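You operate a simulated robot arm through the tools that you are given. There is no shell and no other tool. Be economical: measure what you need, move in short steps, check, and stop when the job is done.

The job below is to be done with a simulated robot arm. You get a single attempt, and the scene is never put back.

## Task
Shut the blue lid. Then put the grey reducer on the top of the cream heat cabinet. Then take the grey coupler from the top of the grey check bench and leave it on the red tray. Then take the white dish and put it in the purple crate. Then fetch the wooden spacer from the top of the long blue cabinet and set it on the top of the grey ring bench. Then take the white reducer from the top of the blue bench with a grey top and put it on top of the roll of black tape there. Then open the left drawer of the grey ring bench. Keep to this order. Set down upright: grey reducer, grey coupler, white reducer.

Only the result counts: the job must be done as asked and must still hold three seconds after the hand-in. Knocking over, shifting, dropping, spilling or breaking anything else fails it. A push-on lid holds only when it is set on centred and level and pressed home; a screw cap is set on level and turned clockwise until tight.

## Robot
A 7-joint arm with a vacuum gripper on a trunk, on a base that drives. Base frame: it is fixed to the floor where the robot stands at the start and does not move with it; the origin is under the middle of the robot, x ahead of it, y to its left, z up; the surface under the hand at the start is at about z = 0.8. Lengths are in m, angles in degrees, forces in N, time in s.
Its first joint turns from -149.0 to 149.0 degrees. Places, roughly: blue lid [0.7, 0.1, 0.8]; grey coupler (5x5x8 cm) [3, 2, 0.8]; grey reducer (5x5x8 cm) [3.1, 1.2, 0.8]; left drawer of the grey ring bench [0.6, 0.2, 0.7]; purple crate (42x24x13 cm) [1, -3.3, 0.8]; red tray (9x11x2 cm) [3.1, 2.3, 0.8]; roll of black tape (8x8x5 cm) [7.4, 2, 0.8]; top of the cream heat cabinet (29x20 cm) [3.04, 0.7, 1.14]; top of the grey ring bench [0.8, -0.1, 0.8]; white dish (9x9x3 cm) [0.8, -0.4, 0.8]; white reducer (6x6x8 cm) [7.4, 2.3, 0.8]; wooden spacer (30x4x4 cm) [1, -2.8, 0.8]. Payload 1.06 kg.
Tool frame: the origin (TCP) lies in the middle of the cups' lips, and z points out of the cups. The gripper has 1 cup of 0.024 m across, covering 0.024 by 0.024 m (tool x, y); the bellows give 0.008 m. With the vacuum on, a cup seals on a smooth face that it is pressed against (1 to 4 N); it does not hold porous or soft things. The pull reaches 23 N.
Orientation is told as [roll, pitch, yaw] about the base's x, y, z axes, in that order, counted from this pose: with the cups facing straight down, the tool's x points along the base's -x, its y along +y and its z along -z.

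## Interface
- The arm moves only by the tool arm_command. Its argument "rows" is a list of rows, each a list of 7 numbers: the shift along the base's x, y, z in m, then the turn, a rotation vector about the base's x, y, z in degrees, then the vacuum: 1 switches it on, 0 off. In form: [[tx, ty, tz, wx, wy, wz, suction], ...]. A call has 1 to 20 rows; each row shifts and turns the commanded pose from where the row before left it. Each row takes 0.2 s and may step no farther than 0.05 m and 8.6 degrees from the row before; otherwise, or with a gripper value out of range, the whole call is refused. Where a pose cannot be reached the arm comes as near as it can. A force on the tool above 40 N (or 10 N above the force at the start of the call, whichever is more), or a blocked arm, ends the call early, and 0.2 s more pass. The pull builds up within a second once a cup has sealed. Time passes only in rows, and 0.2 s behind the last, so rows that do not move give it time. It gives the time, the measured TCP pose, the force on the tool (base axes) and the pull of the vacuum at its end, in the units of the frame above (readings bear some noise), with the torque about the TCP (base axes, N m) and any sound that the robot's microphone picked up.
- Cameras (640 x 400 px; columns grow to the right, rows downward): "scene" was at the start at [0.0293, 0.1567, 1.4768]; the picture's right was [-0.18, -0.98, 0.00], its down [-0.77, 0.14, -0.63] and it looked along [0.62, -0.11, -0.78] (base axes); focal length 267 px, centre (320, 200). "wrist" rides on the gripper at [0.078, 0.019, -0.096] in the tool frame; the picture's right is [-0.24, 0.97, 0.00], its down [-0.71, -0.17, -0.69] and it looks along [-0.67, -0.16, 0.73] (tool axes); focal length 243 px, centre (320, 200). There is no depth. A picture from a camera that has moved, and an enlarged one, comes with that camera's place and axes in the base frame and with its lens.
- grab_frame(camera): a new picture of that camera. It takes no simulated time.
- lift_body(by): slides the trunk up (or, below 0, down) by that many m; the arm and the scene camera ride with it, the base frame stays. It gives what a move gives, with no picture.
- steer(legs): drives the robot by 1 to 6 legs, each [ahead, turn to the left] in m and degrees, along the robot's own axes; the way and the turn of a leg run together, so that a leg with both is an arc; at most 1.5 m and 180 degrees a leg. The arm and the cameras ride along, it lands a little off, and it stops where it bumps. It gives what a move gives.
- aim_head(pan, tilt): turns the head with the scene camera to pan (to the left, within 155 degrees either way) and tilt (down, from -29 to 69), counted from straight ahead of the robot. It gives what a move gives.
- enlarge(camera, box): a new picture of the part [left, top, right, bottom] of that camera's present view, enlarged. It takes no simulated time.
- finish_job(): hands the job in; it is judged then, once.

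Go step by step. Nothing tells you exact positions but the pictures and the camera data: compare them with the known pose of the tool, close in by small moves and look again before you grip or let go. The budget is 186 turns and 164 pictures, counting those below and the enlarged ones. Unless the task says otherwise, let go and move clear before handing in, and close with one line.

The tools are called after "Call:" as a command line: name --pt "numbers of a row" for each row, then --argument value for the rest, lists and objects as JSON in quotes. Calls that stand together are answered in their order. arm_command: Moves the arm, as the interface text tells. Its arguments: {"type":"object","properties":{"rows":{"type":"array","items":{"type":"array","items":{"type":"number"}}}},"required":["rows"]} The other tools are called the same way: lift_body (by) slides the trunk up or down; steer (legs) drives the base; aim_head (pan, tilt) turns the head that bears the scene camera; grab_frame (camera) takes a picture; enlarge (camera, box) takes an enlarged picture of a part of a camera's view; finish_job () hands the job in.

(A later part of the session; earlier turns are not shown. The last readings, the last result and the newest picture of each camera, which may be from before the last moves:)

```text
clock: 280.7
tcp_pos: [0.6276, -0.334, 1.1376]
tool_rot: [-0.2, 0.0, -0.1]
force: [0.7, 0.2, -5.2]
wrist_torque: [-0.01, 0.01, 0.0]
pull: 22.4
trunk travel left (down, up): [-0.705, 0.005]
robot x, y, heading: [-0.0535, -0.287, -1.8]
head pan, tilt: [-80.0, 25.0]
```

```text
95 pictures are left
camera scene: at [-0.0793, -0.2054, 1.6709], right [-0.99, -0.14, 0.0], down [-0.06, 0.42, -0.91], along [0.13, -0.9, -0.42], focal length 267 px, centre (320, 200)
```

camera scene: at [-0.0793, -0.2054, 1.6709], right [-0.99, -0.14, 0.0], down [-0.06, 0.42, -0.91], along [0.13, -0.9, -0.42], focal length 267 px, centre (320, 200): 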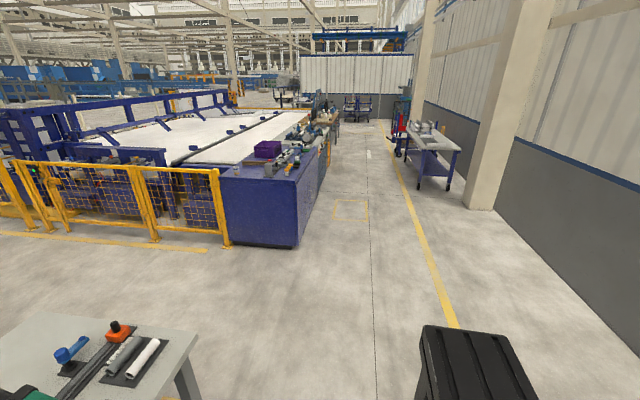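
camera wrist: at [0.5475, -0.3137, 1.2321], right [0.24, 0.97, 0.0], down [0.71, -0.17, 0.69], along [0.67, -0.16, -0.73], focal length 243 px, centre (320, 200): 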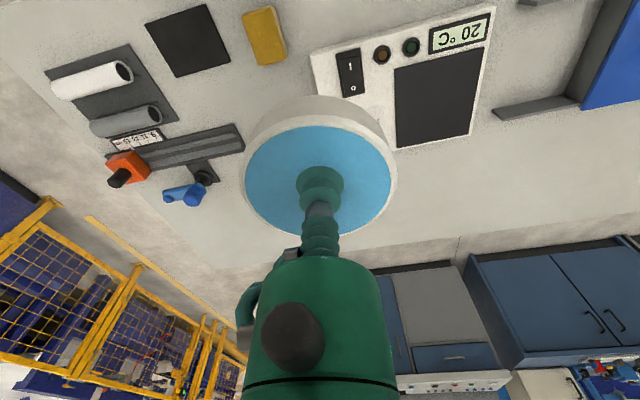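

Call:
enlarge --camera "scene" --box '[210, 80, 370, 260]'

Call:
steer --legs '[[-0.3, 0], [0, -88], [1.5, 0], [1.3, 0]]'

Call:
aim_head --pan 65 --tilt 30

Call:
grab_frame --camera "scene"

```text
2.22 times, centred on (290, 170) of scene
camera zoom: at [-0.0793, -0.2054, 1.6709], right [-0.99, -0.14, 0.0], down [-0.06, 0.42, -0.91], along [0.13, -0.9, -0.42], focal length 594 px, centre (387, 267)
```

zoom: 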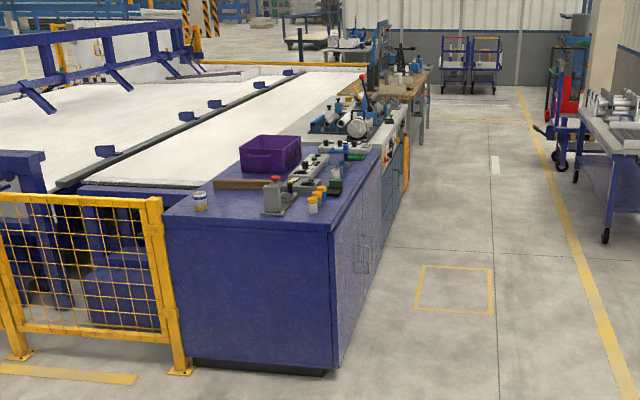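

```text
clock: 299.6
tcp_pos: [-0.2042, -3.7531, 1.1372]
tool_rot: [-0.1, 0.0, -85.4]
force: [0.5, 0.5, -4.6]
wrist_torque: [0.06, -0.01, 0.0]
pull: 23.0
trunk travel left (down, up): [-0.705, 0.005]
robot x, y, heading: [-0.2149, -3.0744, -86.9]
head pan, tilt: [-80.0, 25.0]
```

```text
clock: 301.9
tcp_pos: [-0.2051, -3.7528, 1.1356]
tool_rot: [-0.1, 0.1, -85.4]
force: [0.3, -0.6, -5.3]
wrist_torque: [0.06, -0.01, 0.0]
pull: 23.1
trunk travel left (down, up): [-0.705, 0.005]
robot x, y, heading: [-0.2148, -3.0718, -87.0]
head pan, tilt: [65.0, 30.0]
```

```text
93 pictures are left
camera scene: at [0.0384, -3.0531, 1.6629], right [-0.38, -0.93, 0.0], down [-0.46, 0.19, -0.87], along [0.8, -0.33, -0.5], focal length 267 px, centre (320, 200)
```

scene: 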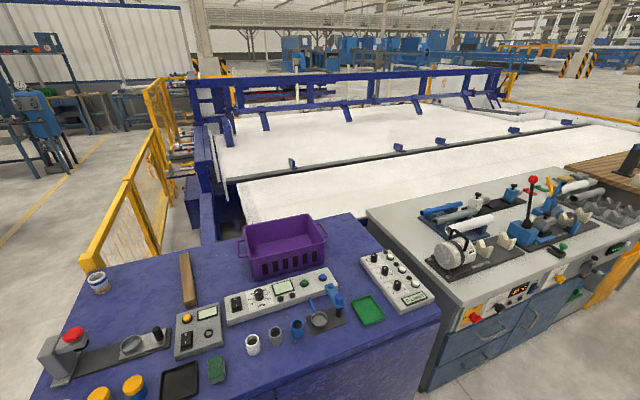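

The purple crate sits around (1.02, −3.28) with its long side along y; the cabinet front is at about x 0.47. Turning to face it and closing in.

Call:
steer --legs '[[0, 87], [0.3, 0]]'

Call:
aim_head --pan -10 --tilt 40

Call:
grab_frame --camera "scene"

Call:
grab_frame --camera "wrist"

```text
clock: 307.6
tcp_pos: [0.7612, -3.1011, 1.1371]
tool_rot: [-0.1, 0.1, 1.5]
force: [-0.1, 0.3, -4.5]
wrist_torque: [0.03, 0.03, -0.03]
pull: 22.6
trunk travel left (down, up): [-0.705, 0.005]
robot x, y, heading: [0.0832, -3.074, 0.1]
head pan, tilt: [65.0, 30.0]
```

```text
clock: 309.1
tcp_pos: [0.76, -3.1016, 1.1376]
tool_rot: [-0.1, 0.0, 1.5]
force: [0.0, 0.5, -5.4]
wrist_torque: [0.01, 0.04, -0.01]
pull: 22.8
trunk travel left (down, up): [-0.705, 0.005]
robot x, y, heading: [0.0806, -3.0726, -0.3]
head pan, tilt: [-10.0, 40.0]
```

```text
92 pictures are left
camera scene: at [0.1194, -2.9172, 1.6476], right [-0.18, -0.98, 0.0], down [-0.63, 0.11, -0.77], along [0.75, -0.13, -0.64], focal length 267 px, centre (320, 200)
```

scene: 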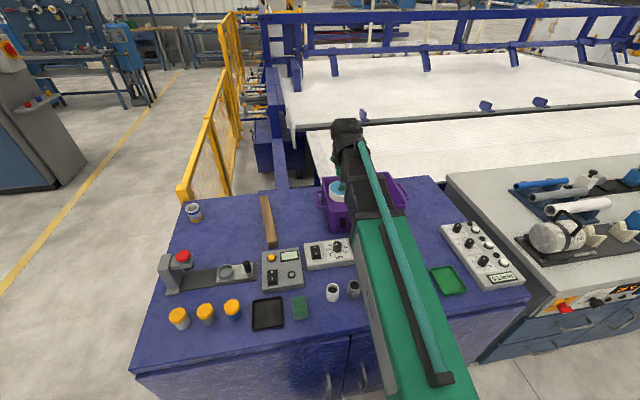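

```text
91 pictures are left
camera wrist: at [0.6818, -3.0843, 1.2318], right [0.21, 0.98, 0.0], down [0.71, -0.15, 0.69], along [0.67, -0.14, -0.73], focal length 243 px, centre (320, 200)
```

wrist: 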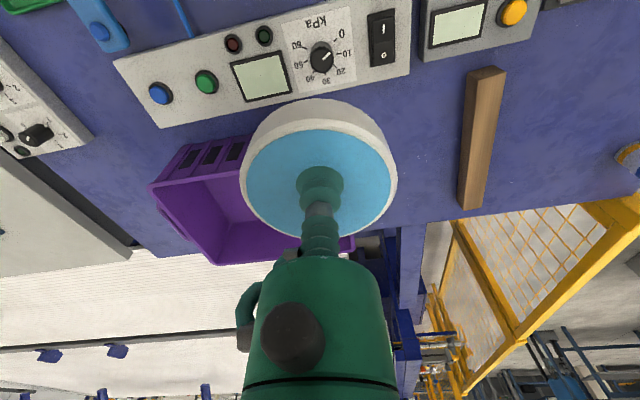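

The crate interior is about x 0.87–1.10, y −3.42 to −3.10. Moving the dish over its middle.

Call:
arm_command --pt "0.038 -0.026 0 0 0 0 1" --pt "0.038 -0.026 0 0 0 0 1" --pt "0.038 -0.026 0 0 0 0 1" --pt "0.038 -0.026 0 0 0 0 1" --pt "0.038 -0.026 0 0 0 0 1" --pt "0.04 -0.026 0 0 0 -1.5 1"

Call:
grab_frame --camera "wrist"

Call:
enlarge --camera "scene" --box '[260, 100, 460, 260]'

```text
clock: 310.5
tcp_pos: [0.9902, -3.2596, 1.135]
tool_rot: [-0.2, 0.2, 0.0]
force: [0.8, 0.1, -5.2]
wrist_torque: [0.02, 0.03, 0.01]
pull: 22.6
trunk travel left (down, up): [-0.705, 0.005]
robot x, y, heading: [0.0829, -3.0705, -0.3]
head pan, tilt: [-10.0, 40.0]
```

```text
90 pictures are left
camera wrist: at [0.9126, -3.2407, 1.2296], right [0.23, 0.97, 0.0], down [0.71, -0.17, 0.68], along [0.66, -0.16, -0.73], focal length 243 px, centre (320, 200)
```

wrist: 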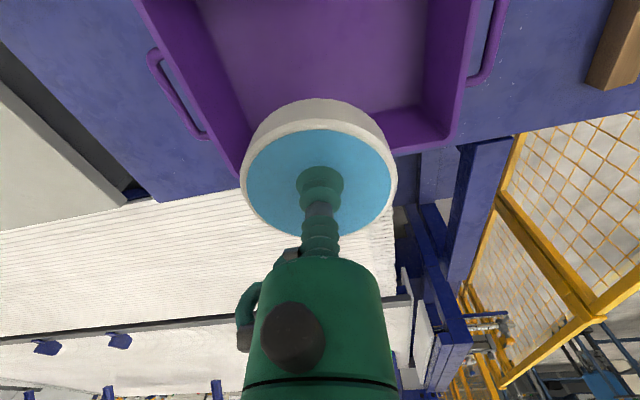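

```text
2.50 times, centred on (360, 180) of scene
camera zoom: at [0.1204, -2.9179, 1.6476], right [-0.18, -0.98, 0.0], down [-0.63, 0.11, -0.77], along [0.75, -0.13, -0.64], focal length 668 px, centre (220, 250)
```

zoom: 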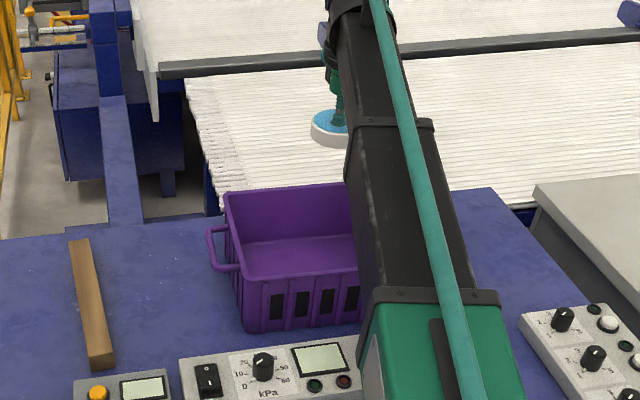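

Centred over the crate. Lowering in.

Call:
arm_command --pt "-0.003 0 -0.04 0 0 0 1" --pt "0 0 -0.04 0 0 0 1" --pt "0 0 -0.04 0 0 0 1" --pt "0 0 -0.04 0 0 0 1" --pt "0 0 -0.04 0 0 0 1" --pt "0 0 -0.03 0 0 0 1"

Call:
grab_frame --camera "wrist"

Call:
enlarge --camera "scene" --box '[260, 140, 460, 300]'

```text
clock: 311.9
tcp_pos: [0.9905, -3.2583, 0.9059]
tool_rot: [-0.2, 0.0, 0.0]
force: [-0.3, -1.0, -5.7]
wrist_torque: [0.05, 0.03, -0.02]
pull: 23.2
trunk travel left (down, up): [-0.705, 0.005]
robot x, y, heading: [0.081, -3.0724, -0.1]
head pan, tilt: [-10.0, 40.0]
```

```text
88 pictures are left
camera wrist: at [0.9112, -3.2393, 1.001], right [0.23, 0.97, 0.0], down [0.71, -0.17, 0.69], along [0.67, -0.16, -0.73], focal length 243 px, centre (320, 200)
```

wrist: 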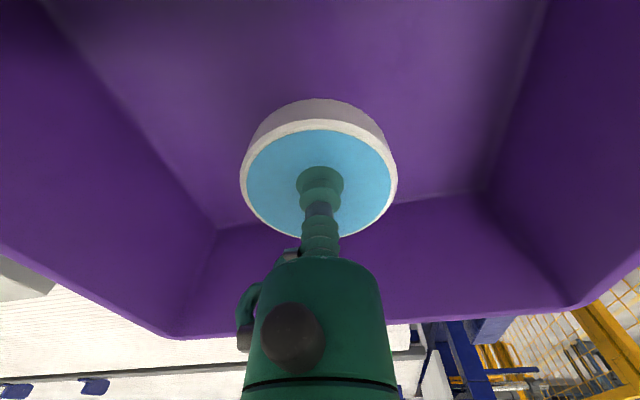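

```text
2.50 times, centred on (360, 220) of scene
camera zoom: at [0.1198, -2.9175, 1.6476], right [-0.18, -0.98, 0.0], down [-0.63, 0.11, -0.77], along [0.75, -0.13, -0.64], focal length 668 px, centre (220, 150)
```

zoom: 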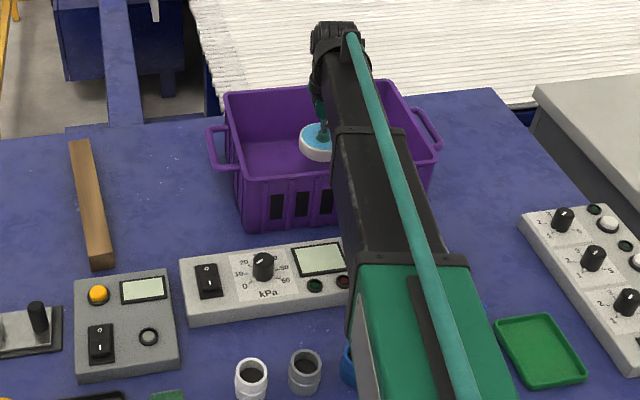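

Call:
arm_command --pt "-0.002 0 -0.03 0 0 0 1" --pt "0 0 -0.012 0 0 0 1" --pt "0 0 -0.008 0 0 0 1" --pt "0 0 -0.004 0 0 0 1"

```text
clock: 312.9
tcp_pos: [0.9847, -3.2564, 0.8519]
tool_rot: [0.0, 0.0, 0.0]
force: [0.2, 0.5, -4.2]
wrist_torque: [0.02, 0.02, 0.02]
pull: 23.0
trunk travel left (down, up): [-0.705, 0.005]
robot x, y, heading: [0.0821, -3.0703, 0.2]
head pan, tilt: [-10.0, 40.0]
```

Call:
arm_command --pt "0 0 -0.004 0 0 0 1" --pt "0 0 -0.004 0 0 0 1" --pt "0 0 -0.003 0 0 0 1"

```text
clock: 313.7
tcp_pos: [0.9866, -3.256, 0.8422]
tool_rot: [-0.1, 0.0, 0.0]
force: [-0.1, -0.1, -5.2]
wrist_torque: [0.0, 0.06, -0.04]
pull: 22.7
trunk travel left (down, up): [-0.705, 0.005]
robot x, y, heading: [0.08, -3.073, -0.3]
head pan, tilt: [-10.0, 40.0]
```

Call:
arm_command --pt "0 0 -0.003 0 0 0 1" --pt "0 0 -0.002 0 0 0 1" --pt "0 0 -0.002 0 0 0 1"

```text
clock: 314.5
tcp_pos: [0.9848, -3.2557, 0.8332]
tool_rot: [-0.1, -0.1, 0.0]
force: [0.2, -0.1, -4.9]
wrist_torque: [0.0, 0.01, -0.05]
pull: 22.8
trunk travel left (down, up): [-0.705, 0.005]
robot x, y, heading: [0.0837, -3.0737, -0.3]
head pan, tilt: [-10.0, 40.0]
```

Call:
arm_command --pt "0 0 -0.002 0 0 0 1" --pt "0 0 -0.002 0 0 0 1" --pt "0 0 -0.002 0 0 0 1"

Call:
grab_frame --camera "wrist"

```text
clock: 315.3
tcp_pos: [0.9856, -3.257, 0.8305]
tool_rot: [-0.1, -0.3, 0.0]
force: [4.6, -1.0, 14.2]
wrist_torque: [-0.02, -0.04, 0.04]
pull: 23.5
trunk travel left (down, up): [-0.705, 0.005]
robot x, y, heading: [0.0839, -3.0728, 0.0]
head pan, tilt: [-10.0, 40.0]
```

```text
86 pictures are left
camera wrist: at [0.9072, -3.2379, 0.926], right [0.23, 0.97, 0.0], down [0.71, -0.17, 0.69], along [0.67, -0.16, -0.73], focal length 243 px, centre (320, 200)
```

wrist: 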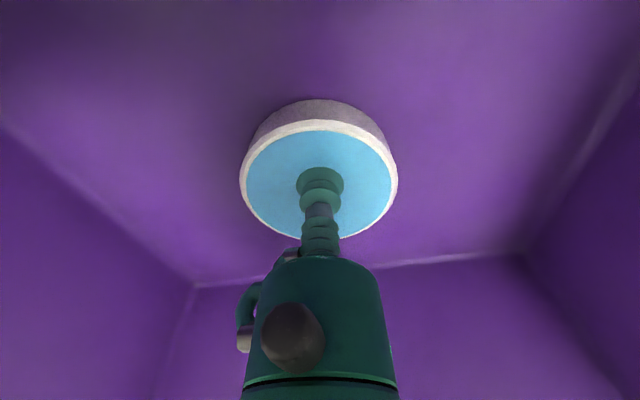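

Contact on the crate floor. Releasing and lifting out.

Call:
arm_command --pt "0 0 0.002 0 0 0 0" --pt "0 0 0 0 0 0 0" --pt "0 0 0 0 0 0 0" --pt "0 0 0.006 0 0 0 0" --pt "0 0 0.02 0 0 0 0" --pt "0 0 0.05 0 0 0 0" --pt "0 0 0.05 0 0 0 0" --pt "0 0 0.05 0 0 0 0" --pt "0 0 0.05 0 0 0 0" --pt "-0.01 0.04 0.02 0 0 0 0" --pt "-0.01 0.045 0 0 0 0 0" --pt "-0.01 0.045 0 0 0 0 0" --pt "-0.01 0.045 0 0 0 0 0" --pt "-0.01 0.045 0 0 0 0 0"

Call:
grab_frame --camera "wrist"

Call:
grab_frame --camera "scene"

```text
clock: 318.3
tcp_pos: [0.9338, -3.036, 1.0774]
tool_rot: [-0.1, 0.0, 0.0]
force: [0.6, 0.5, 0.8]
wrist_torque: [0.04, 0.0, 0.0]
pull: 0.1
trunk travel left (down, up): [-0.705, 0.005]
robot x, y, heading: [0.0799, -3.0737, -0.1]
head pan, tilt: [-10.0, 40.0]
```

```text
85 pictures are left
camera wrist: at [0.856, -3.0179, 1.1726], right [0.24, 0.97, 0.0], down [0.71, -0.17, 0.69], along [0.67, -0.16, -0.73], focal length 243 px, centre (320, 200)
```

wrist: 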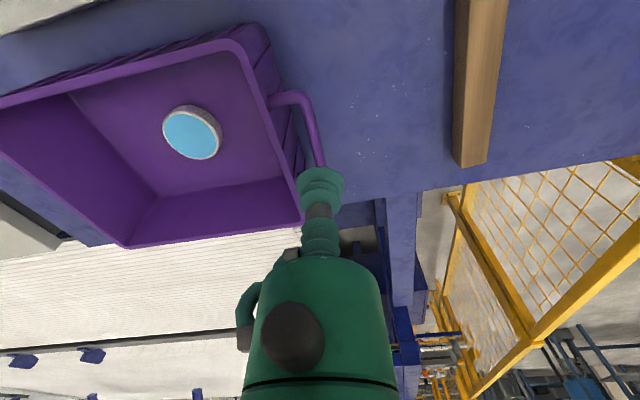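

```text
84 pictures are left
camera scene: at [0.1188, -2.9166, 1.6475], right [-0.18, -0.98, 0.0], down [-0.63, 0.11, -0.77], along [0.75, -0.13, -0.64], focal length 267 px, centre (320, 200)
```

scene: 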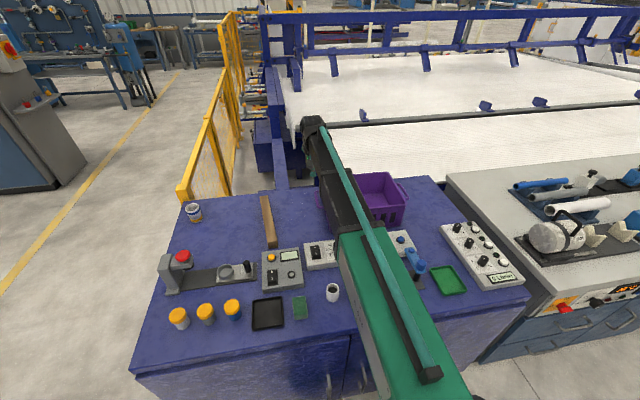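

The dish rests in the crate. Next the wooden spacer, centred near (0.99, −2.837); moving over it.

Call:
arm_command --pt "0.01 0.04 0 0 0 0 0" --pt "0.01 0.04 0 0 0 0 0" --pt "0.01 0.04 0 0 0 0 0" --pt "0.01 0.04 0 0 0 0 0" --pt "0.01 0.04 -0.02 0 0 0 0"

Call:
grab_frame --camera "wrist"

Call:
enlarge --camera "scene" --box '[220, 150, 340, 270]'

```text
clock: 319.5
tcp_pos: [0.9868, -2.8377, 1.0568]
tool_rot: [-0.1, 0.0, 0.0]
force: [-0.4, -0.1, -0.4]
wrist_torque: [0.0, 0.04, -0.01]
pull: 0.0
trunk travel left (down, up): [-0.705, 0.005]
robot x, y, heading: [0.0754, -3.0753, -0.4]
head pan, tilt: [-10.0, 40.0]
```

```text
83 pictures are left
camera wrist: at [0.908, -2.8194, 1.1513], right [0.23, 0.97, 0.0], down [0.71, -0.17, 0.69], along [0.67, -0.16, -0.73], focal length 243 px, centre (320, 200)
```

wrist: 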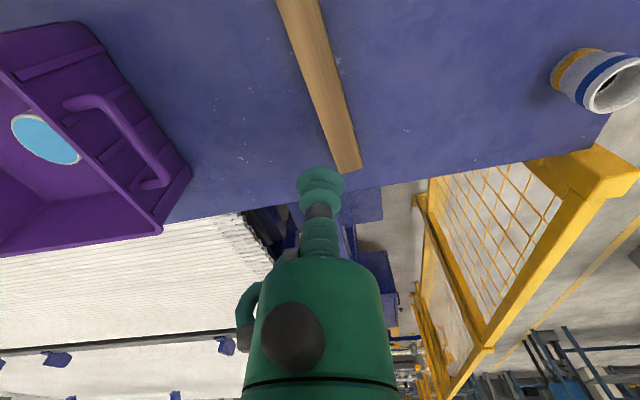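

```text
3.33 times, centred on (280, 210) of scene
camera zoom: at [0.1193, -2.9166, 1.6475], right [-0.18, -0.98, 0.0], down [-0.63, 0.11, -0.77], along [0.75, -0.13, -0.64], focal length 890 px, centre (453, 167)
```

zoom: 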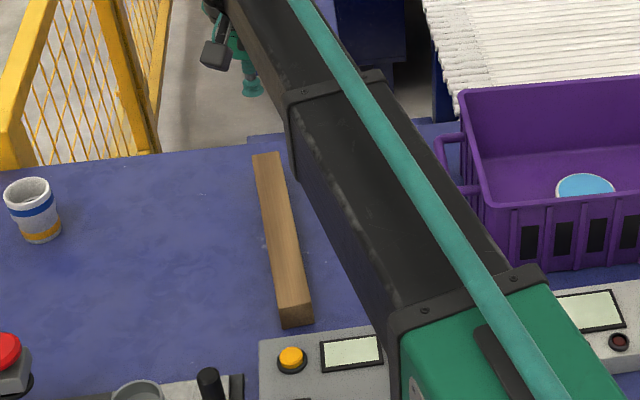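

Call:
arm_command --pt "0.008 -0.0025 -0.05 0 0 0 0" --pt "0 0 -0.05 0 0 0 0" --pt "0 0 -0.05 0 0 0 0" --pt "0 0 -0.03 0 0 0 0"

Call:
grab_frame --camera "wrist"

```text
refused: row 1 steps farther than a row can; nothing moved
```

```text
81 pictures are left
camera wrist: at [0.908, -2.8194, 1.1513], right [0.23, 0.97, 0.0], down [0.71, -0.17, 0.69], along [0.67, -0.16, -0.73], focal length 243 px, centre (320, 200)
```

wrist: 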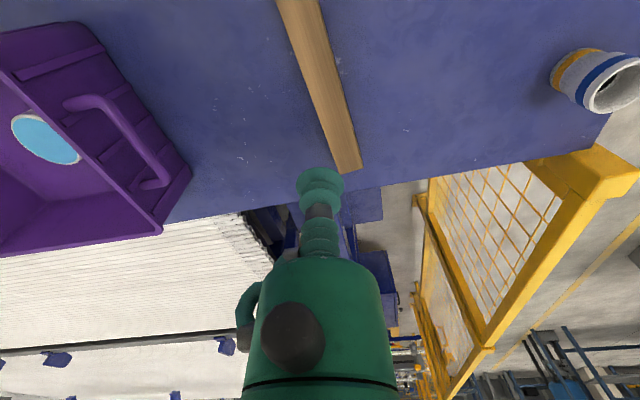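

Call:
arm_command --pt "0.008 -0.0025 -0.04 0 0 0 0" --pt "0 0 -0.05 0 0 0 0" --pt "0 0 -0.05 0 0 0 0" --pt "0 0 -0.04 0 0 0 0"

Call:
enlarge --camera "wrist" --box '[240, 60, 400, 220]'

```text
clock: 320.5
tcp_pos: [0.9941, -2.8411, 0.8768]
tool_rot: [0.0, 0.0, 0.0]
force: [-0.4, 1.1, -0.4]
wrist_torque: [-0.04, 0.02, -0.03]
pull: 0.1
trunk travel left (down, up): [-0.705, 0.005]
robot x, y, heading: [0.0774, -3.0722, 0.0]
head pan, tilt: [-10.0, 40.0]
```

```text
2.50 times, centred on (320, 140) of wrist
camera zoom: at [0.9151, -2.823, 0.9713], right [0.23, 0.97, 0.0], down [0.71, -0.17, 0.69], along [0.67, -0.16, -0.73], focal length 606 px, centre (320, 350)
```

zoom: 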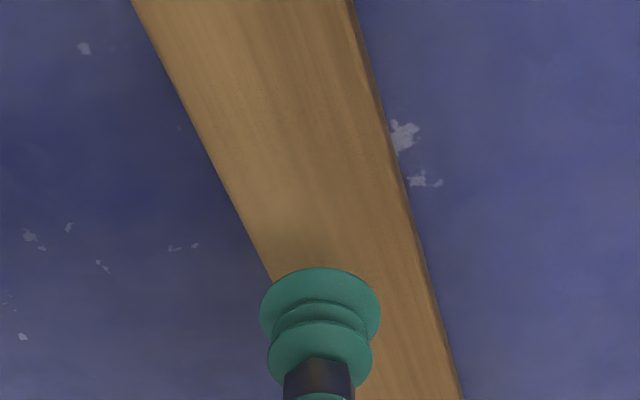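

Call:
arm_command --pt "0 -0.0025 -0.02 0 0 0 1" --pt "0 0 -0.012 0 0 0 1" --pt "0 0 -0.005 0 0 0 1" --pt "0 0 -0.003 0 0 0 1"

```text
clock: 321.5
tcp_pos: [0.9929, -2.843, 0.8384]
tool_rot: [-0.1, -0.1, 0.0]
force: [4.3, -5.0, 17.0]
wrist_torque: [0.08, 0.01, 0.23]
pull: 23.0
trunk travel left (down, up): [-0.705, 0.005]
robot x, y, heading: [0.0801, -3.0739, -0.2]
head pan, tilt: [-10.0, 40.0]
```

The spacer sealed. Lifting, retracting and driving to the back side of the ring bench, where there's free space.

Call:
arm_command --pt "0 0 0.005 0 0 0 1" --pt "0 0 0.02 0 0 0 1" --pt "0 0 0.05 0 0 0 1" --pt "0 0 0.05 0 0 0 1" --pt "0 0 0.05 0 0 0 1" --pt "0 0 0.05 0 0 0 1" --pt "0 0 0.05 0 0 0 1" --pt "-0.045 -0.02 0.01 0 0 0 1" --pt "-0.045 -0.02 0.01 0 0 0 1" --pt "-0.045 -0.02 0 0 0 0 1" --pt "-0.045 -0.02 0 0 0 0 1" --pt "-0.045 -0.02 0 0 0 0 1"

Call:
grab_frame --camera "wrist"

```text
refused: row 8 steps farther than a row can; nothing moved
```

```text
79 pictures are left
camera wrist: at [0.9151, -2.8252, 0.9332], right [0.24, 0.97, 0.0], down [0.71, -0.17, 0.69], along [0.67, -0.16, -0.73], focal length 243 px, centre (320, 200)
```

wrist: 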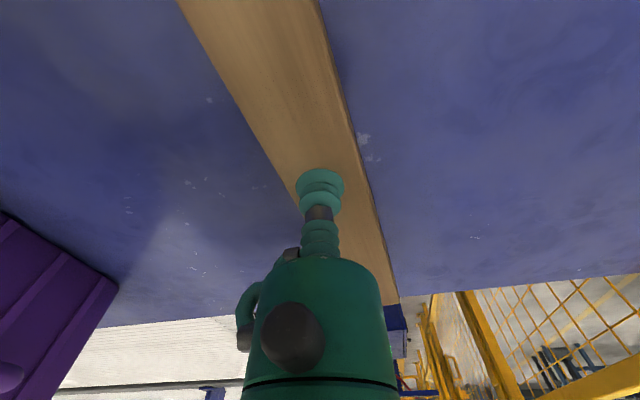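

Call:
arm_command --pt "0 0 0.005 0 0 0 1" --pt "0 0 0.02 0 0 0 1" --pt "0 0 0.045 0 0 0 1" --pt "0 0 0.045 0 0 0 1" --pt "0 0 0.045 0 0 0 1" --pt "0 0 0.045 0 0 0 1" --pt "0 0 0.045 0 0 0 1" --pt "0 0 0.045 0 0 0 1" --pt "-0.04 -0.02 0.01 0 0 0 1" --pt "-0.04 -0.02 0 0 0 0 1" --pt "-0.04 -0.02 0 0 0 0 1" --pt "-0.04 -0.02 0 0 0 0 1" --pt "-0.04 -0.02 0 0 0 0 1"

Call:
grab_frame --camera "wrist"

```text
clock: 324.3
tcp_pos: [0.7888, -2.9416, 1.1447]
tool_rot: [-0.1, 0.0, -0.1]
force: [-0.1, 1.0, -2.6]
wrist_torque: [0.0, -0.01, 0.0]
pull: 22.6
trunk travel left (down, up): [-0.705, 0.005]
robot x, y, heading: [0.0808, -3.0754, -0.2]
head pan, tilt: [-10.0, 40.0]
```

```text
78 pictures are left
camera wrist: at [0.7111, -2.923, 1.239], right [0.23, 0.97, 0.0], down [0.71, -0.17, 0.69], along [0.67, -0.16, -0.73], focal length 243 px, centre (320, 200)
```

wrist: 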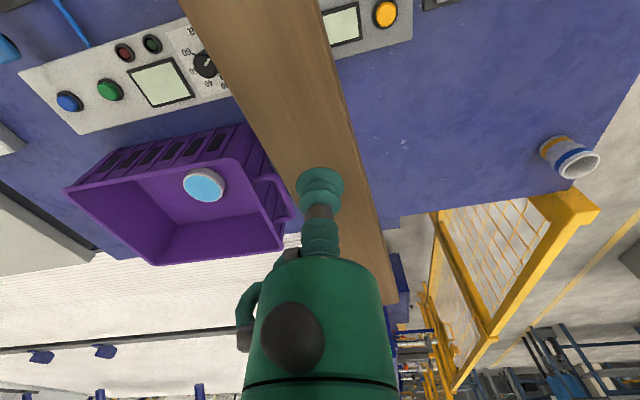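

Held and balanced. Driving off.

Call:
steer --legs '[[-0.32, 0], [0, 90], [1.5, 0], [0, -90], [1.5, 0], [0.4, 0]]'

```text
clock: 350.3
tcp_pos: [2.3484, -1.3341, 1.1433]
tool_rot: [-0.1, 0.1, 2.2]
force: [0.3, 0.0, -3.1]
wrist_torque: [0.03, 0.03, 0.01]
pull: 22.8
trunk travel left (down, up): [-0.705, 0.005]
robot x, y, heading: [1.6401, -1.4888, 2.0]
head pan, tilt: [-10.0, 40.0]
```

Call:
steer --legs '[[0.12, 0], [0, 88], [1.4, 0], [0, 90]]'

Call:
aim_head --pan 0 --tilt 45

Call:
grab_frame --camera "scene"

Call:
grab_frame --camera "wrist"

```text
clock: 365.7
tcp_pos: [1.0435, -0.2114, 1.1431]
tool_rot: [-0.1, 0.0, -179.5]
force: [-0.1, 0.6, -2.8]
wrist_torque: [0.03, -0.02, -0.04]
pull: 23.3
trunk travel left (down, up): [-0.705, 0.005]
robot x, y, heading: [1.7524, -0.0736, -179.4]
head pan, tilt: [-10.0, 40.0]
```

```text
clock: 366.5
tcp_pos: [1.0439, -0.2111, 1.1435]
tool_rot: [-0.2, 0.0, -179.4]
force: [1.0, -0.5, -1.5]
wrist_torque: [0.0, -0.01, -0.01]
pull: 22.8
trunk travel left (down, up): [-0.705, 0.005]
robot x, y, heading: [1.7526, -0.0704, -179.8]
head pan, tilt: [0.0, 45.0]
```

```text
77 pictures are left
camera scene: at [1.7172, -0.2432, 1.6403], right [-0.01, 1.0, 0.0], down [0.71, 0.01, -0.71], along [-0.71, -0.01, -0.71], focal length 267 px, centre (320, 200)
```

scene: 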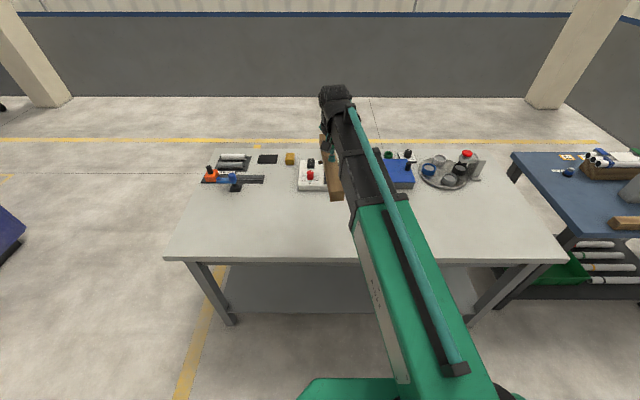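

```text
76 pictures are left
camera wrist: at [1.1224, -0.2306, 1.2385], right [-0.23, -0.97, 0.0], down [-0.71, 0.16, 0.69], along [-0.67, 0.16, -0.73], focal length 243 px, centre (320, 200)
```

wrist: 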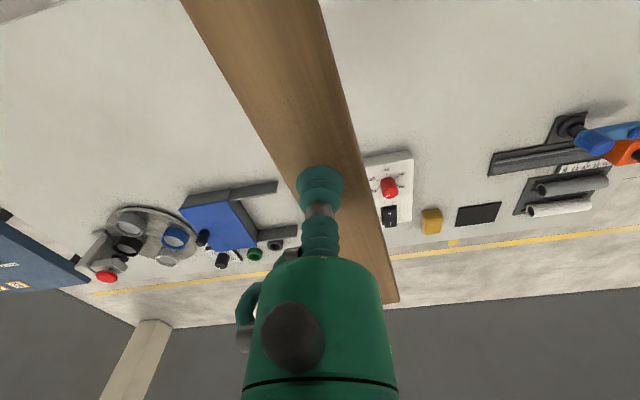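

The bench's back strip is free: the heater ends at x≈0.845 and the edge is at x≈1.19–1.22. I'll place the spacer centred at x≈1.015.

Call:
arm_command --pt "-0.026 0 -0.03 0 0 0 1" --pt "0 0 -0.05 0 0 0 1" --pt "0 0 -0.05 0 0 0 1" --pt "0 0 -0.05 0 0 0 1" --pt "0 0 -0.05 0 0 0 1" --pt "0 0 -0.04 0 0 0 1"

Call:
grab_frame --camera "wrist"

Call:
enlarge --camera "scene" --box '[220, 120, 460, 280]'

```text
clock: 367.9
tcp_pos: [1.0168, -0.2103, 0.8749]
tool_rot: [-0.1, 0.0, -179.4]
force: [0.5, -0.3, -2.4]
wrist_torque: [-0.02, -0.01, -0.01]
pull: 22.7
trunk travel left (down, up): [-0.705, 0.005]
robot x, y, heading: [1.755, -0.0716, -179.6]
head pan, tilt: [0.0, 45.0]
```

```text
75 pictures are left
camera wrist: at [1.0956, -0.2303, 0.9692], right [-0.23, -0.97, 0.0], down [-0.71, 0.16, 0.69], along [-0.67, 0.16, -0.73], focal length 243 px, centre (320, 200)
```

wrist: 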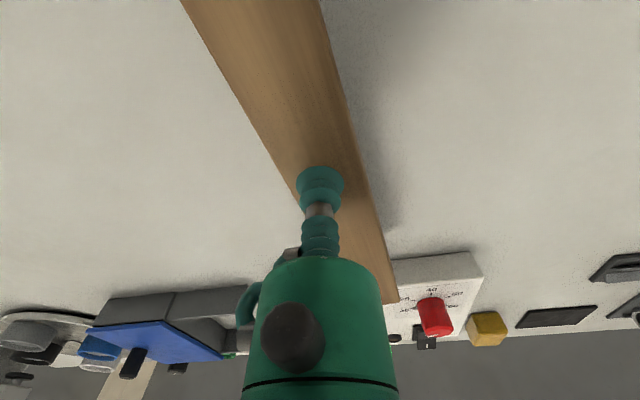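

```text
2.50 times, centred on (340, 200) of scene
camera zoom: at [1.7168, -0.2433, 1.6403], right [-0.01, 1.0, 0.0], down [0.71, 0.01, -0.71], along [-0.71, -0.01, -0.71], focal length 668 px, centre (270, 200)
```

zoom: 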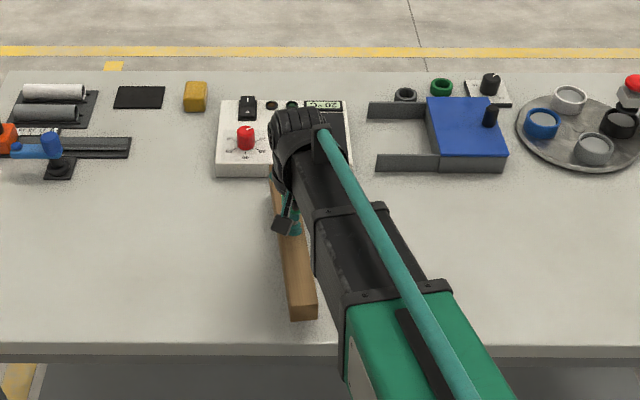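

Clear on both ends by 2–3 cm. Lowering to contact.

Call:
arm_command --pt "0 0 -0.02 0 0 0 1" --pt "0 0 -0.006 0 0 0 1" --pt "0 0 -0.004 0 0 0 1" --pt "0 0 -0.003 0 0 0 1"

```text
clock: 368.9
tcp_pos: [1.0181, -0.2113, 0.8425]
tool_rot: [-0.2, -0.1, -179.5]
force: [-0.2, 0.5, -2.0]
wrist_torque: [-0.03, -0.03, -0.01]
pull: 22.6
trunk travel left (down, up): [-0.705, 0.005]
robot x, y, heading: [1.7556, -0.0724, -179.7]
head pan, tilt: [0.0, 45.0]
```

Call:
arm_command --pt "0 0 -0.002 0 0 0 1" --pt "0 0 -0.002 0 0 0 1"

```text
clock: 369.5
tcp_pos: [1.0178, -0.2112, 0.8384]
tool_rot: [0.0, 0.0, -179.5]
force: [-4.1, -1.5, 16.4]
wrist_torque: [-0.05, -0.03, 0.01]
pull: 22.3
trunk travel left (down, up): [-0.705, 0.005]
robot x, y, heading: [1.7513, -0.0684, -179.7]
head pan, tilt: [0.0, 45.0]
```

Contact. Releasing and lifting.

Call:
arm_command --pt "0 0 0.002 0 0 0 0" --pt "0 0 0 0 0 0 0" --pt "0 0 0 0 0 0 0" --pt "0 0 0.006 0 0 0 0" --pt "0 0 0.02 0 0 0 0" --pt "0 0 0.05 0 0 0 0" --pt "0 0 0.05 0 0 0 0" --pt "0 0 0.05 0 0 0 0" --pt "0 0 0.05 0 0 0 0" --pt "0 0 0.05 0 0 0 0" --pt "0 0 0.05 0 0 0 0"

Call:
enlarge --camera "scene" --box '[220, 120, 460, 280]'

Call:
steer --legs '[[0, 89.6], [1.38, 0], [0, 90]]'

Call:
aim_head --pan 15 --tilt 12

Call:
grab_frame --camera "scene"

```text
clock: 371.9
tcp_pos: [1.0196, -0.2133, 1.1685]
tool_rot: [0.0, 0.1, -179.4]
force: [0.4, 1.0, 0.0]
wrist_torque: [0.0, 0.03, -0.02]
pull: 0.1
trunk travel left (down, up): [-0.705, 0.005]
robot x, y, heading: [1.7541, -0.0746, -179.5]
head pan, tilt: [0.0, 45.0]
```

```text
2.50 times, centred on (340, 200) of scene
camera zoom: at [1.7176, -0.2431, 1.6403], right [-0.01, 1.0, 0.0], down [0.71, 0.01, -0.71], along [-0.71, -0.01, -0.71], focal length 668 px, centre (270, 200)
```

zoom: 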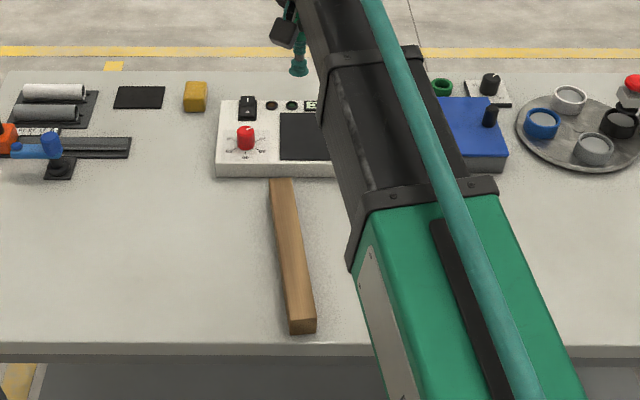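

```text
clock: 386.4
tcp_pos: [2.4921, -1.3027, 1.1673]
tool_rot: [-0.1, -0.1, 1.4]
force: [0.4, 0.1, 0.6]
wrist_torque: [0.0, -0.03, 0.0]
pull: 0.0
trunk travel left (down, up): [-0.705, 0.005]
robot x, y, heading: [1.7608, -1.4518, 1.0]
head pan, tilt: [0.0, 45.0]
```

```text
clock: 387.4
tcp_pos: [2.4924, -1.3024, 1.168]
tool_rot: [-0.2, 0.1, 1.4]
force: [0.3, 0.3, 0.7]
wrist_torque: [-0.01, 0.01, -0.03]
pull: 0.0
trunk travel left (down, up): [-0.705, 0.005]
robot x, y, heading: [1.7575, -1.4511, 1.4]
head pan, tilt: [15.0, 12.0]
```

```text
72 pictures are left
camera scene: at [1.8005, -1.2574, 1.6919], right [0.28, -0.96, 0.0], down [-0.2, -0.06, -0.98], along [0.94, 0.27, -0.21], focal length 267 px, centre (320, 200)
```

scene: 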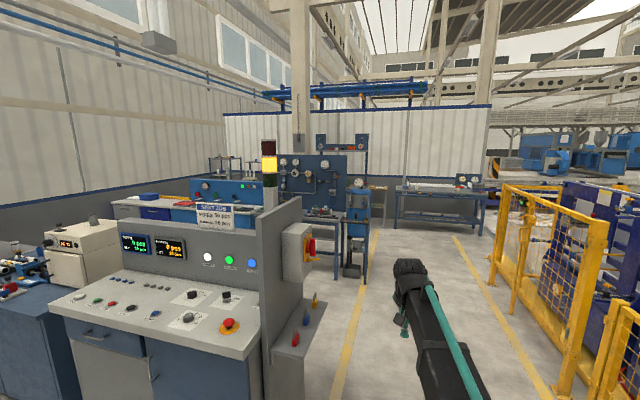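

The spacer lies on the ring bench. Now I'll go along the corridor toward the far blue bench and look.

Call:
steer --legs '[[0, -4.5], [1.5, 0], [1.5, 0], [0.9, 0]]'

Call:
aim_head --pan 45 --tilt 15

Call:
grab_frame --camera "scene"

```text
clock: 406.7
tcp_pos: [6.3921, -1.6569, 1.1669]
tool_rot: [0.0, 0.0, -4.0]
force: [-0.2, -0.4, 0.2]
wrist_torque: [0.01, -0.02, -0.02]
pull: 0.2
trunk travel left (down, up): [-0.705, 0.005]
robot x, y, heading: [5.6517, -1.74, -4.2]
head pan, tilt: [15.0, 12.0]
```

```text
clock: 407.6
tcp_pos: [6.3916, -1.6571, 1.1671]
tool_rot: [0.1, 0.0, -4.1]
force: [0.3, -0.3, -0.5]
wrist_torque: [0.01, 0.0, 0.02]
pull: 0.1
trunk travel left (down, up): [-0.705, 0.005]
robot x, y, heading: [5.6492, -1.735, -4.5]
head pan, tilt: [45.0, 15.0]
```

```text
71 pictures are left
camera scene: at [5.6872, -1.5033, 1.6871], right [0.65, -0.76, 0.0], down [-0.2, -0.17, -0.97], along [0.73, 0.63, -0.26], focal length 267 px, centre (320, 200)
```

scene: 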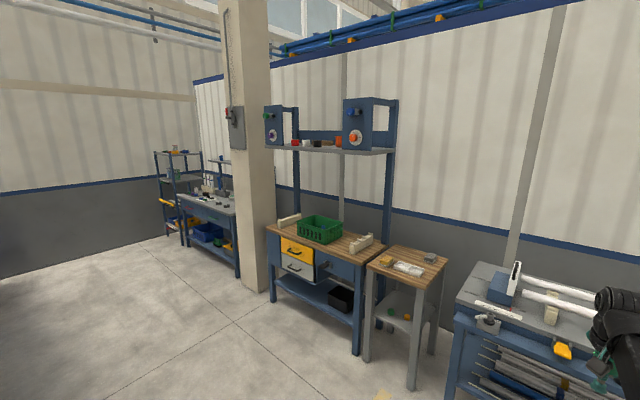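

The target bench is beyond the column at y≈1–2.4, front at x≈7.1. Driving there on a clear diagonal.

Call:
steer --legs '[[0, 64.5], [1.5, 0], [0, 30], [1.5, 0], [1.0, 0], [0, -90]]'

Call:
aim_head --pan 0 --tilt 35

Call:
grab_frame --camera "scene"

```text
clock: 435.1
tcp_pos: [7.0375, 2.256, 1.1664]
tool_rot: [0.0, 0.0, 1.8]
force: [-0.4, -0.4, -0.4]
wrist_torque: [-0.02, 0.03, -0.01]
pull: 0.1
trunk travel left (down, up): [-0.705, 0.005]
robot x, y, heading: [6.3064, 2.1031, 1.5]
head pan, tilt: [45.0, 15.0]
```

```text
clock: 436.2
tcp_pos: [7.0377, 2.2551, 1.1661]
tool_rot: [-0.1, 0.0, 1.7]
force: [0.7, -0.3, -1.7]
wrist_torque: [0.03, -0.01, 0.0]
pull: 0.0
trunk travel left (down, up): [-0.705, 0.005]
robot x, y, heading: [6.3058, 2.102, 1.8]
head pan, tilt: [0.0, 35.0]
```

```text
70 pictures are left
camera scene: at [6.3452, 2.2721, 1.6552], right [0.03, -1.0, 0.0], down [-0.57, -0.02, -0.82], along [0.82, 0.02, -0.57], focal length 267 px, centre (320, 200)
```

scene: 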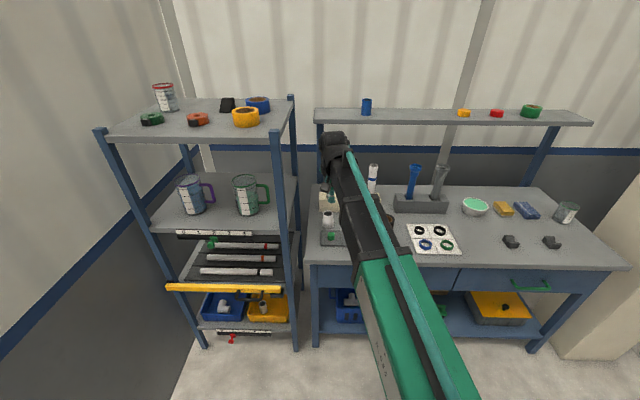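

Call:
enlarge --camera "scene" --box '[280, 90, 500, 270]'

Call:
grab_frame --camera "wrist"

```text
2.22 times, centred on (390, 180) of scene
camera zoom: at [6.3452, 2.2721, 1.6552], right [0.03, -1.0, 0.0], down [-0.57, -0.02, -0.82], along [0.82, 0.02, -0.57], focal length 594 px, centre (164, 244)
```

zoom: 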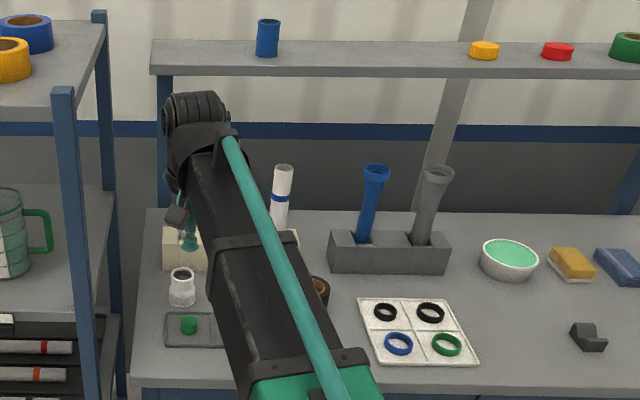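

```text
68 pictures are left
camera wrist: at [6.9595, 2.2718, 1.2617], right [0.21, 0.98, 0.0], down [0.71, -0.15, 0.69], along [0.67, -0.14, -0.73], focal length 243 px, centre (320, 200)
```

wrist: 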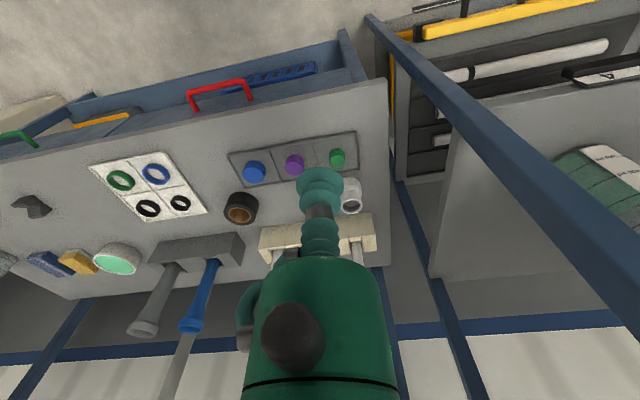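

Call:
enlarge --camera "wrist" --box '[220, 150, 400, 290]'

```text
2.86 times, centred on (310, 220) of wrist
camera zoom: at [6.9595, 2.2718, 1.2617], right [0.21, 0.98, 0.0], down [0.71, -0.15, 0.69], along [0.67, -0.14, -0.73], focal length 693 px, centre (349, 143)
```

zoom: 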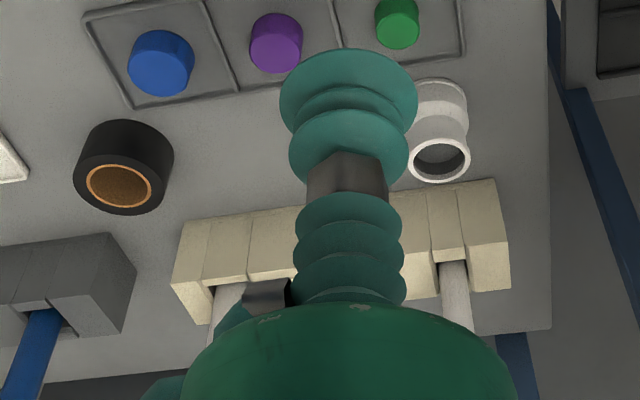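

White reducer is at about (7.35, 2.263) and the tape at about (7.347, 1.986). I'll retract the arm slightly and drive in.

Call:
arm_command --pt "-0.04 0 0 0 0 0 0" --pt "-0.04 0 0 0 0 -1.7 0"

Call:
steer --legs '[[0.29, -1.7]]'

Call:
grab_frame --camera "wrist"

Call:
grab_frame --camera "scene"

```text
clock: 436.9
tcp_pos: [6.9563, 2.2558, 1.1682]
tool_rot: [-0.2, -0.1, 0.0]
force: [0.1, 0.3, 0.5]
wrist_torque: [0.01, 0.03, 0.01]
pull: 0.1
trunk travel left (down, up): [-0.705, 0.005]
robot x, y, heading: [6.3128, 2.103, 1.9]
head pan, tilt: [0.0, 35.0]
```

```text
clock: 438.8
tcp_pos: [7.2498, 2.2416, 1.1673]
tool_rot: [-0.1, -0.1, -1.6]
force: [-0.6, -0.1, 0.7]
wrist_torque: [0.01, -0.01, 0.03]
pull: 0.0
trunk travel left (down, up): [-0.705, 0.005]
robot x, y, heading: [6.5952, 2.1037, -0.2]
head pan, tilt: [0.0, 35.0]
```

```text
66 pictures are left
camera wrist: at [7.1723, 2.2613, 1.2627], right [0.26, 0.97, 0.0], down [0.7, -0.19, 0.68], along [0.66, -0.18, -0.73], focal length 243 px, centre (320, 200)
```

wrist: 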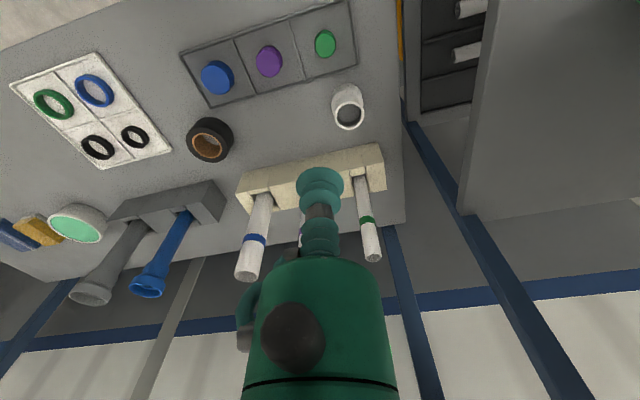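

```text
65 pictures are left
camera scene: at [6.6384, 2.275, 1.6551], right [0.0, -1.0, 0.0], down [-0.57, 0.0, -0.82], along [0.82, 0.0, -0.57], focal length 267 px, centre (320, 200)
```

scene: 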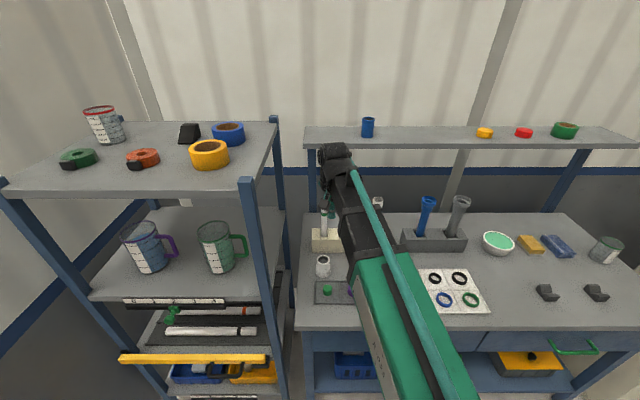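

Positions agree: reducer (7.353, 2.262), tape (7.352, 1.985). Moving above the reducer.

Call:
arm_command --pt "0.034 0.007 -0.03 0 0 0 0" --pt "0.034 0.007 -0.03 0 0 0 0" --pt "0.035 0.006 -0.03 0 0 1.6 0" --pt "0 0 -0.045 0 0 0 0" --pt "0 0 -0.045 0 0 0 0" --pt "0 0 -0.03 0 0 0 0"

Call:
enlarge --camera "wrist" --box '[240, 40, 400, 200]'

```text
clock: 440.2
tcp_pos: [7.3537, 2.2598, 0.9562]
tool_rot: [-0.1, 0.0, 0.0]
force: [0.6, 0.6, -0.1]
wrist_torque: [0.03, -0.01, -0.07]
pull: 0.1
trunk travel left (down, up): [-0.705, 0.005]
robot x, y, heading: [6.5928, 2.1086, 0.3]
head pan, tilt: [0.0, 35.0]
```

```text
2.50 times, centred on (320, 120) of wrist
camera zoom: at [7.2751, 2.2785, 1.0507], right [0.23, 0.97, 0.0], down [0.71, -0.17, 0.69], along [0.67, -0.16, -0.73], focal length 606 px, centre (320, 400)
```

zoom: 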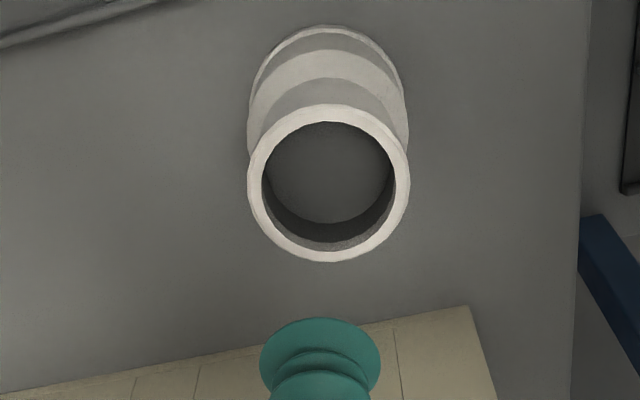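

Call:
arm_command --pt "-0.001 0.0025 -0.035 0 0 0 0" --pt "0 0 -0.035 0 0 0 0" --pt "0 0 -0.01 0 0 0 0"

Call:
enlarge --camera "wrist" --box '[260, 90, 380, 210]'

```text
clock: 441.0
tcp_pos: [7.3514, 2.2631, 0.878]
tool_rot: [-0.1, 0.0, 0.0]
force: [-0.2, -0.9, -0.5]
wrist_torque: [0.02, 0.01, 0.03]
pull: 0.1
trunk travel left (down, up): [-0.705, 0.005]
robot x, y, heading: [6.5917, 2.1036, 0.2]
head pan, tilt: [0.0, 35.0]
```

```text
3.33 times, centred on (320, 150) of wrist
camera zoom: at [7.2727, 2.281, 0.9725], right [0.23, 0.97, 0.0], down [0.71, -0.17, 0.69], along [0.67, -0.16, -0.73], focal length 809 px, centre (320, 367)
```

zoom: 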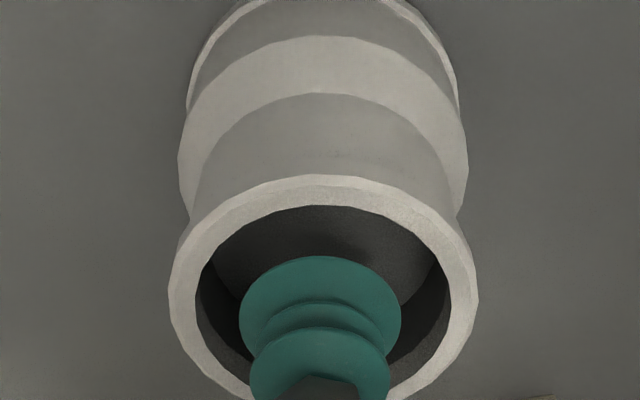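

Centred. Lowering with the vacuum in small steps.

Call:
arm_command --pt "0 0.0005 -0.004 0 0 0 1" --pt "0 0 -0.003 0 0 0 1" --pt "0 0 -0.003 0 0 0 1"

```text
clock: 441.8
tcp_pos: [7.3492, 2.2636, 0.8703]
tool_rot: [-0.1, -0.2, 0.1]
force: [1.2, 1.7, 16.8]
wrist_torque: [0.01, -0.01, 0.02]
pull: 22.9
trunk travel left (down, up): [-0.705, 0.005]
robot x, y, heading: [6.5947, 2.1056, 0.1]
head pan, tilt: [0.0, 35.0]
```

Sealed. Lifting and moving over the tape roll.

Call:
arm_command --pt "0 0 0.005 0 0 0 1" --pt "0 0 0.02 0 0 0 1" --pt "0 0 0.05 0 0 0 1" --pt "0 0 0.05 0 0 0 1" --pt "0 -0.045 0.01 0 0 0 1" --pt "0 -0.045 0 0 0 0 1" --pt "0 -0.045 0 0 0 0 1" --pt "0 -0.045 0 0 0 0 1"

Call:
grab_frame --camera "wrist"

```text
clock: 443.6
tcp_pos: [7.3519, 2.0847, 1.0005]
tool_rot: [-0.1, 0.0, 0.1]
force: [-0.1, 0.8, -0.4]
wrist_torque: [0.01, -0.02, 0.03]
pull: 23.0
trunk travel left (down, up): [-0.705, 0.005]
robot x, y, heading: [6.5959, 2.1062, 0.0]
head pan, tilt: [0.0, 35.0]
```

```text
62 pictures are left
camera wrist: at [7.2739, 2.1033, 1.0956], right [0.23, 0.97, 0.0], down [0.71, -0.17, 0.69], along [0.67, -0.16, -0.73], focal length 243 px, centre (320, 200)
```

wrist: 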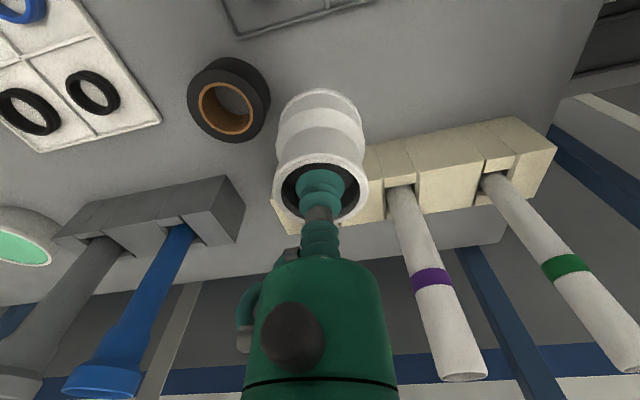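

Call:
enlarge --camera "wrist" --box '[170, 40, 290, 160]'

```text
3.33 times, centred on (230, 100) of wrist
camera zoom: at [7.2739, 2.1033, 1.0956], right [0.23, 0.97, 0.0], down [0.71, -0.17, 0.69], along [0.67, -0.16, -0.73], focal length 809 px, centre (620, 533)
```

zoom: 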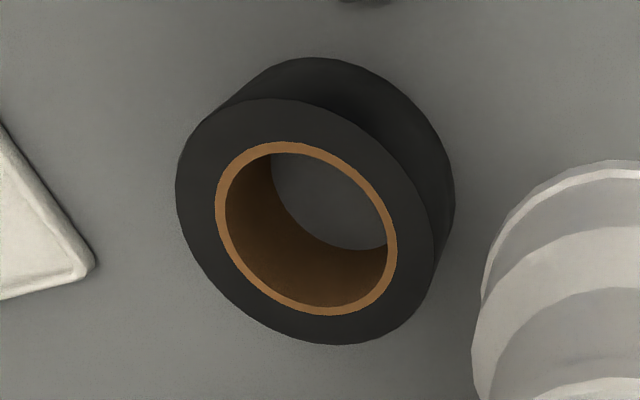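

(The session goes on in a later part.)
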